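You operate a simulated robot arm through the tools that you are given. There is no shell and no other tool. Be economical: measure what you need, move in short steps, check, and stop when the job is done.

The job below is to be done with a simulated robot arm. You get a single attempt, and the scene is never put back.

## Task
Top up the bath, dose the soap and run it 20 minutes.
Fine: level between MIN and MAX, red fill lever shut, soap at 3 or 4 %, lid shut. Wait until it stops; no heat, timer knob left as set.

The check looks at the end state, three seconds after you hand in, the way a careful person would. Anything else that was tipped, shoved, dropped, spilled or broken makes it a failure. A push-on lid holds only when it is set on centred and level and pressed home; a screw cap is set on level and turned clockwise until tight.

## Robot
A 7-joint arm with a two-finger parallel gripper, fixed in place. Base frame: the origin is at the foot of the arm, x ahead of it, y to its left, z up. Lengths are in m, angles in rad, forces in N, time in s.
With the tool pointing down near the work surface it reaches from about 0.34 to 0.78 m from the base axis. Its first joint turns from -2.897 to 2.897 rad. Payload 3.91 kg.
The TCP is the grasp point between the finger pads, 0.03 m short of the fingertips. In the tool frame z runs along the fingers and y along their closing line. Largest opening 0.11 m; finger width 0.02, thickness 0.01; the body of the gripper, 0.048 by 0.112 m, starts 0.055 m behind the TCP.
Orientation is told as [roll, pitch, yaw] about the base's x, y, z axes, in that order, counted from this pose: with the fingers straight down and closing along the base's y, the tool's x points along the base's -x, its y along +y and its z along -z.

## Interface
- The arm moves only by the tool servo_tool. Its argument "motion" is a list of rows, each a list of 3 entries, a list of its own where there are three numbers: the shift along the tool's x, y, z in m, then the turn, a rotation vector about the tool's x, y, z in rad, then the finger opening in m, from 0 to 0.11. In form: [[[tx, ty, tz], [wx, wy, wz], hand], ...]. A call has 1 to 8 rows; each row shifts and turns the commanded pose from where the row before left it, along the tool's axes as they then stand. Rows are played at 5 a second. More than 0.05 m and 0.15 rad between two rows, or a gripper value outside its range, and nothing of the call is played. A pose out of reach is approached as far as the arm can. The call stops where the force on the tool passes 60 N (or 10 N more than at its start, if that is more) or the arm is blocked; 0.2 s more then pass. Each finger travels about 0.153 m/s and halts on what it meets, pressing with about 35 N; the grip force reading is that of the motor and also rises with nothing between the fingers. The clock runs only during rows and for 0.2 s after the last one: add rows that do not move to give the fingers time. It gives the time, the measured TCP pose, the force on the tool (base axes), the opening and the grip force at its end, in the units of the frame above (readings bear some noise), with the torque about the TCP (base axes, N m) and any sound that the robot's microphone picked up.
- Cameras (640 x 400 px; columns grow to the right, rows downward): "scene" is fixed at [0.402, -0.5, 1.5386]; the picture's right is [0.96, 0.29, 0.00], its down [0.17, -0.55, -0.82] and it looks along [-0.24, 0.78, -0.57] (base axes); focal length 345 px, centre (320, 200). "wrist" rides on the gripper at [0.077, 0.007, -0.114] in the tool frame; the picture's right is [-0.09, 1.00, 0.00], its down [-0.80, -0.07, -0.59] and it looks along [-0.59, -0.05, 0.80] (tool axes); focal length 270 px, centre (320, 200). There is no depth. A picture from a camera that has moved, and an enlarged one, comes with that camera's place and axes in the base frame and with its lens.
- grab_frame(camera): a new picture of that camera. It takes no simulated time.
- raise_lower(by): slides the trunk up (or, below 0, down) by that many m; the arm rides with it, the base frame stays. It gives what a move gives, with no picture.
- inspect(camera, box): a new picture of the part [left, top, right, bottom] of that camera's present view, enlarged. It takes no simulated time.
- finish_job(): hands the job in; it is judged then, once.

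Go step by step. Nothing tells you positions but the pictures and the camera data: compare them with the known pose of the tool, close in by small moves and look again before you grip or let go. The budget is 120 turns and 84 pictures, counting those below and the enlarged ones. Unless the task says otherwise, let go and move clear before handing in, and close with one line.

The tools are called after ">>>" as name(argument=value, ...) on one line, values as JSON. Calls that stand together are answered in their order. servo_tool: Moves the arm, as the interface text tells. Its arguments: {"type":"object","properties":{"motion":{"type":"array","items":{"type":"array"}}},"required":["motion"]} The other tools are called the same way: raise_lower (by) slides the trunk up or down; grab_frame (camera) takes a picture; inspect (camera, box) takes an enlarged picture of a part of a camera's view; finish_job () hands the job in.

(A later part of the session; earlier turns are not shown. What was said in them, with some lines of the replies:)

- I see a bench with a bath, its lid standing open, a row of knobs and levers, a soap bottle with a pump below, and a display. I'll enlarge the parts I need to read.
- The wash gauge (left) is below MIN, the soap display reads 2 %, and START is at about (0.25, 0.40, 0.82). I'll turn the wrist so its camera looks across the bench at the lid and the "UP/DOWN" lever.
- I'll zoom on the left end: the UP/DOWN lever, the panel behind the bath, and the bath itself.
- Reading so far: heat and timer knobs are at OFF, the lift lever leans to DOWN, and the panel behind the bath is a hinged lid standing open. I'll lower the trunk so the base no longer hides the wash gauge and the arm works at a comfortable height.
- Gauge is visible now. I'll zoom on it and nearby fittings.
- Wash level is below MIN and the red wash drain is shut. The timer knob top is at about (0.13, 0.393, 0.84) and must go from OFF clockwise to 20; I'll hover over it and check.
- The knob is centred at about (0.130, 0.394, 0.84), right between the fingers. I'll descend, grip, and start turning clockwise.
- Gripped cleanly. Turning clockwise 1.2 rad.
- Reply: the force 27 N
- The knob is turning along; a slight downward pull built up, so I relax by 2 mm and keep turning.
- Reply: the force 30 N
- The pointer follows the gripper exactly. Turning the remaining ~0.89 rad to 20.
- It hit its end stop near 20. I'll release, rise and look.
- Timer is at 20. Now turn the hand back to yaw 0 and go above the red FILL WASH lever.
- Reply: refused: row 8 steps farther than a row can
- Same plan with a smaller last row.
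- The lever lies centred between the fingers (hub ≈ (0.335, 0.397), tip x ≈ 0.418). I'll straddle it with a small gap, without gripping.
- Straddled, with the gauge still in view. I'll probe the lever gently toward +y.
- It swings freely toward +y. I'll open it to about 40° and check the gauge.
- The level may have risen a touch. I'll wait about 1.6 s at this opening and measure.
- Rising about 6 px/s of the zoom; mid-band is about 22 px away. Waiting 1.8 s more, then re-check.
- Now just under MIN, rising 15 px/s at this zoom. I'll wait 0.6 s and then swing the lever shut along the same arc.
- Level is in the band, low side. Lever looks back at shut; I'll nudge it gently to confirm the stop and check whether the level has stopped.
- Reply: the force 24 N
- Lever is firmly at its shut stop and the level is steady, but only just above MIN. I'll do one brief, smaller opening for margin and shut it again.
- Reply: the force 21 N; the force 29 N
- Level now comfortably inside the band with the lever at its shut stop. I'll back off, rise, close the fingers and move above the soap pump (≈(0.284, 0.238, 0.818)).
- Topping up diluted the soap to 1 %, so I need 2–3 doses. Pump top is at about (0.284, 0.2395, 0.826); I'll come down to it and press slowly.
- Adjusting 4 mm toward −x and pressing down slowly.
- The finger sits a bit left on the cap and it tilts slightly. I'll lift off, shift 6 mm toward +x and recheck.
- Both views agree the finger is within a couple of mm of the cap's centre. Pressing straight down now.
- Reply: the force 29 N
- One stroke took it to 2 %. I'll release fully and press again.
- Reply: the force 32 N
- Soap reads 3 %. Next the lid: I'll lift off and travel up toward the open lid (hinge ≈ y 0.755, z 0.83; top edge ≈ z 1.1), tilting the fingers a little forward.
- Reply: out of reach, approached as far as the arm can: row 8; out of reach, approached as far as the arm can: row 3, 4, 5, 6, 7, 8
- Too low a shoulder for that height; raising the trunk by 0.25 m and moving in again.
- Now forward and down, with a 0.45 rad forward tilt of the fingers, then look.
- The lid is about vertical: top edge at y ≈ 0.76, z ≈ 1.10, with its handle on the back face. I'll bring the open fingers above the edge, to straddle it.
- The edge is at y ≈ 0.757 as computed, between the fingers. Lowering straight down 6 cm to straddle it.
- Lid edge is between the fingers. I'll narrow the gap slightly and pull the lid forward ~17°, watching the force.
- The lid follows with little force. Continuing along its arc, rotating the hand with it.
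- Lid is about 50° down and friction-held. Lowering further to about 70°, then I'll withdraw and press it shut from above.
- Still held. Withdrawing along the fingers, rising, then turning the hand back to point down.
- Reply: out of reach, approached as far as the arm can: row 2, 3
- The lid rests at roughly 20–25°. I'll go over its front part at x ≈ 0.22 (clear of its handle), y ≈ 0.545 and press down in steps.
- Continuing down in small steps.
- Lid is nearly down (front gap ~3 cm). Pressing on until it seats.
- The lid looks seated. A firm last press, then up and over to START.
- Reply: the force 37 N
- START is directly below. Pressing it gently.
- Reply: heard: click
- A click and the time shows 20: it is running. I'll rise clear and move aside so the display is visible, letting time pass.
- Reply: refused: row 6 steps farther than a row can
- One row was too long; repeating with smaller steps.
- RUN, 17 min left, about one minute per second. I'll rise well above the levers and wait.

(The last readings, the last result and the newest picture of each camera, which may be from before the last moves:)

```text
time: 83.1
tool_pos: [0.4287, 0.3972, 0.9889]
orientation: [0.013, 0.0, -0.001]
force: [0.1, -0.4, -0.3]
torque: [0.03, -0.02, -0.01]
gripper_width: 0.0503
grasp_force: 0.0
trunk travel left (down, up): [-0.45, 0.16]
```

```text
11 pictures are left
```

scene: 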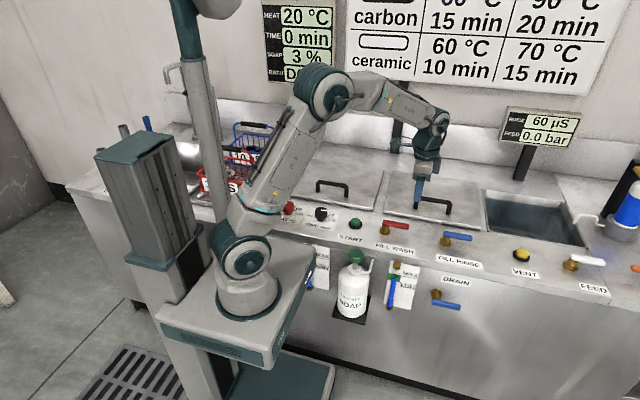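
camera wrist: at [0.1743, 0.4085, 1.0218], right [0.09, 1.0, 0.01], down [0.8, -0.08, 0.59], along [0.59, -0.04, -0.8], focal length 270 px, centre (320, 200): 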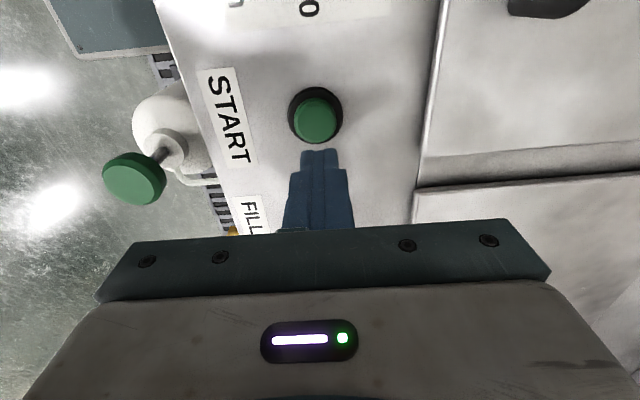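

The display shows 0 min and appears to read DONE, with soap at 3 %. I'll lower the trunk to expose the gauge for a final check of level, lever, lid and knobs.

>>> raise_lower(by=-0.1)

>>> inspect(camera="scene", box=[250, 180, 410, 280])

>>> inspect(camera="scene", box=[260, 0, 420, 100])

```text
time: 84.4
tool_pos: [0.4278, 0.3984, 0.8892]
orientation: [0.012, -0.001, -0.002]
force: [0.3, 0.2, -0.2]
torque: [-0.02, -0.03, 0.0]
gripper_width: 0.0501
grasp_force: 0.0
trunk travel left (down, up): [-0.35, 0.26]
```

```text
4.00 times, centred on (330, 230) of scene
camera zoom: at [0.402, -0.5, 1.5386], right [0.96, 0.29, 0.0], down [0.17, -0.55, -0.82], along [-0.24, 0.78, -0.57], focal length 1380 px, centre (280, 80)
```

zoom: 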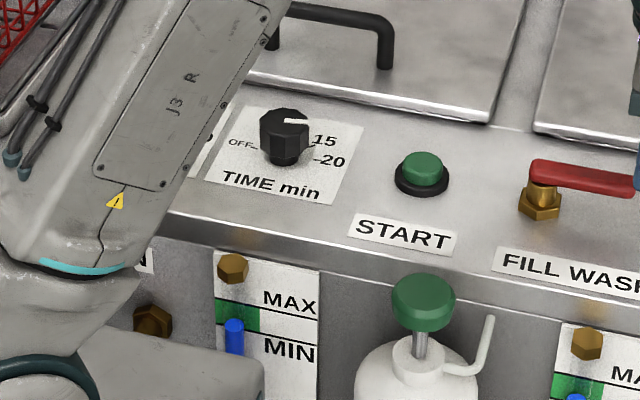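

```text
4.00 times, centred on (340, 50) of scene
camera zoom: at [0.402, -0.5, 1.5386], right [0.96, 0.29, 0.0], down [0.17, -0.55, -0.82], along [-0.24, 0.78, -0.57], focal length 1380 px, centre (240, 800)
```

zoom: 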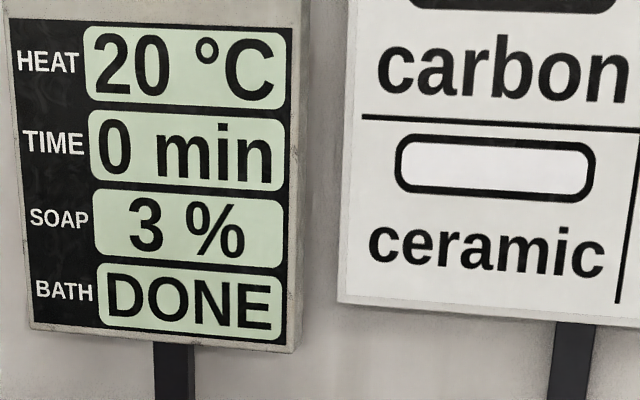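

DONE, soap 3 %, level in the green band, fill lever shut, timer at 20. I'll rise clear of the levers and hand in.

>>> servo_tool(motion=[[[0, 0, -0.04], [0, 0, 0], 0.05], [[0, 0, -0.05], [0, 0, 0], 0.05], [[0, 0, 0], [0, 0, 0], 0.05]])

>>> inspect(camera="scene", box=[300, 140, 460, 240])

```text
time: 85.2
tool_pos: [0.4266, 0.3953, 0.9816]
orientation: [0.014, 0.0, -0.003]
force: [-0.4, 0.1, -0.1]
torque: [-0.01, -0.07, 0.0]
gripper_width: 0.0501
grasp_force: 0.1
trunk travel left (down, up): [-0.35, 0.26]
```

```text
4.00 times, centred on (380, 190) of scene
camera zoom: at [0.402, -0.5, 1.5386], right [0.96, 0.29, 0.0], down [0.17, -0.55, -0.82], along [-0.24, 0.78, -0.57], focal length 1380 px, centre (80, 240)
```

zoom: 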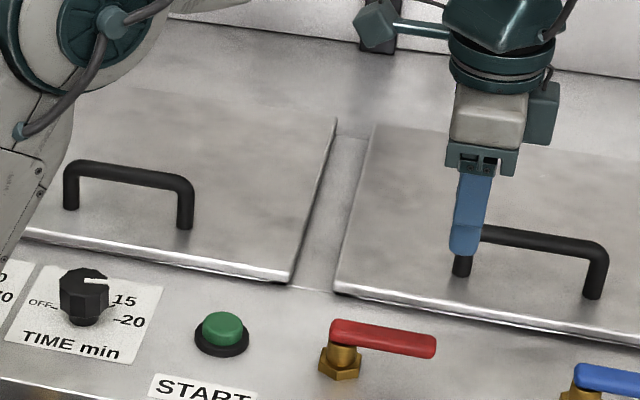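

The lid is shut, the lever is shut and the hand is clear, so I'm handing in.

>>> finish_job()

```text
The job is handed in.
```

The bath is topped up to between MIN and MAX, the soap is at 3 %, the lid and red fill lever are shut, and the 20-minute run without heat finished (display reads DONE) with the timer knob left at 20.
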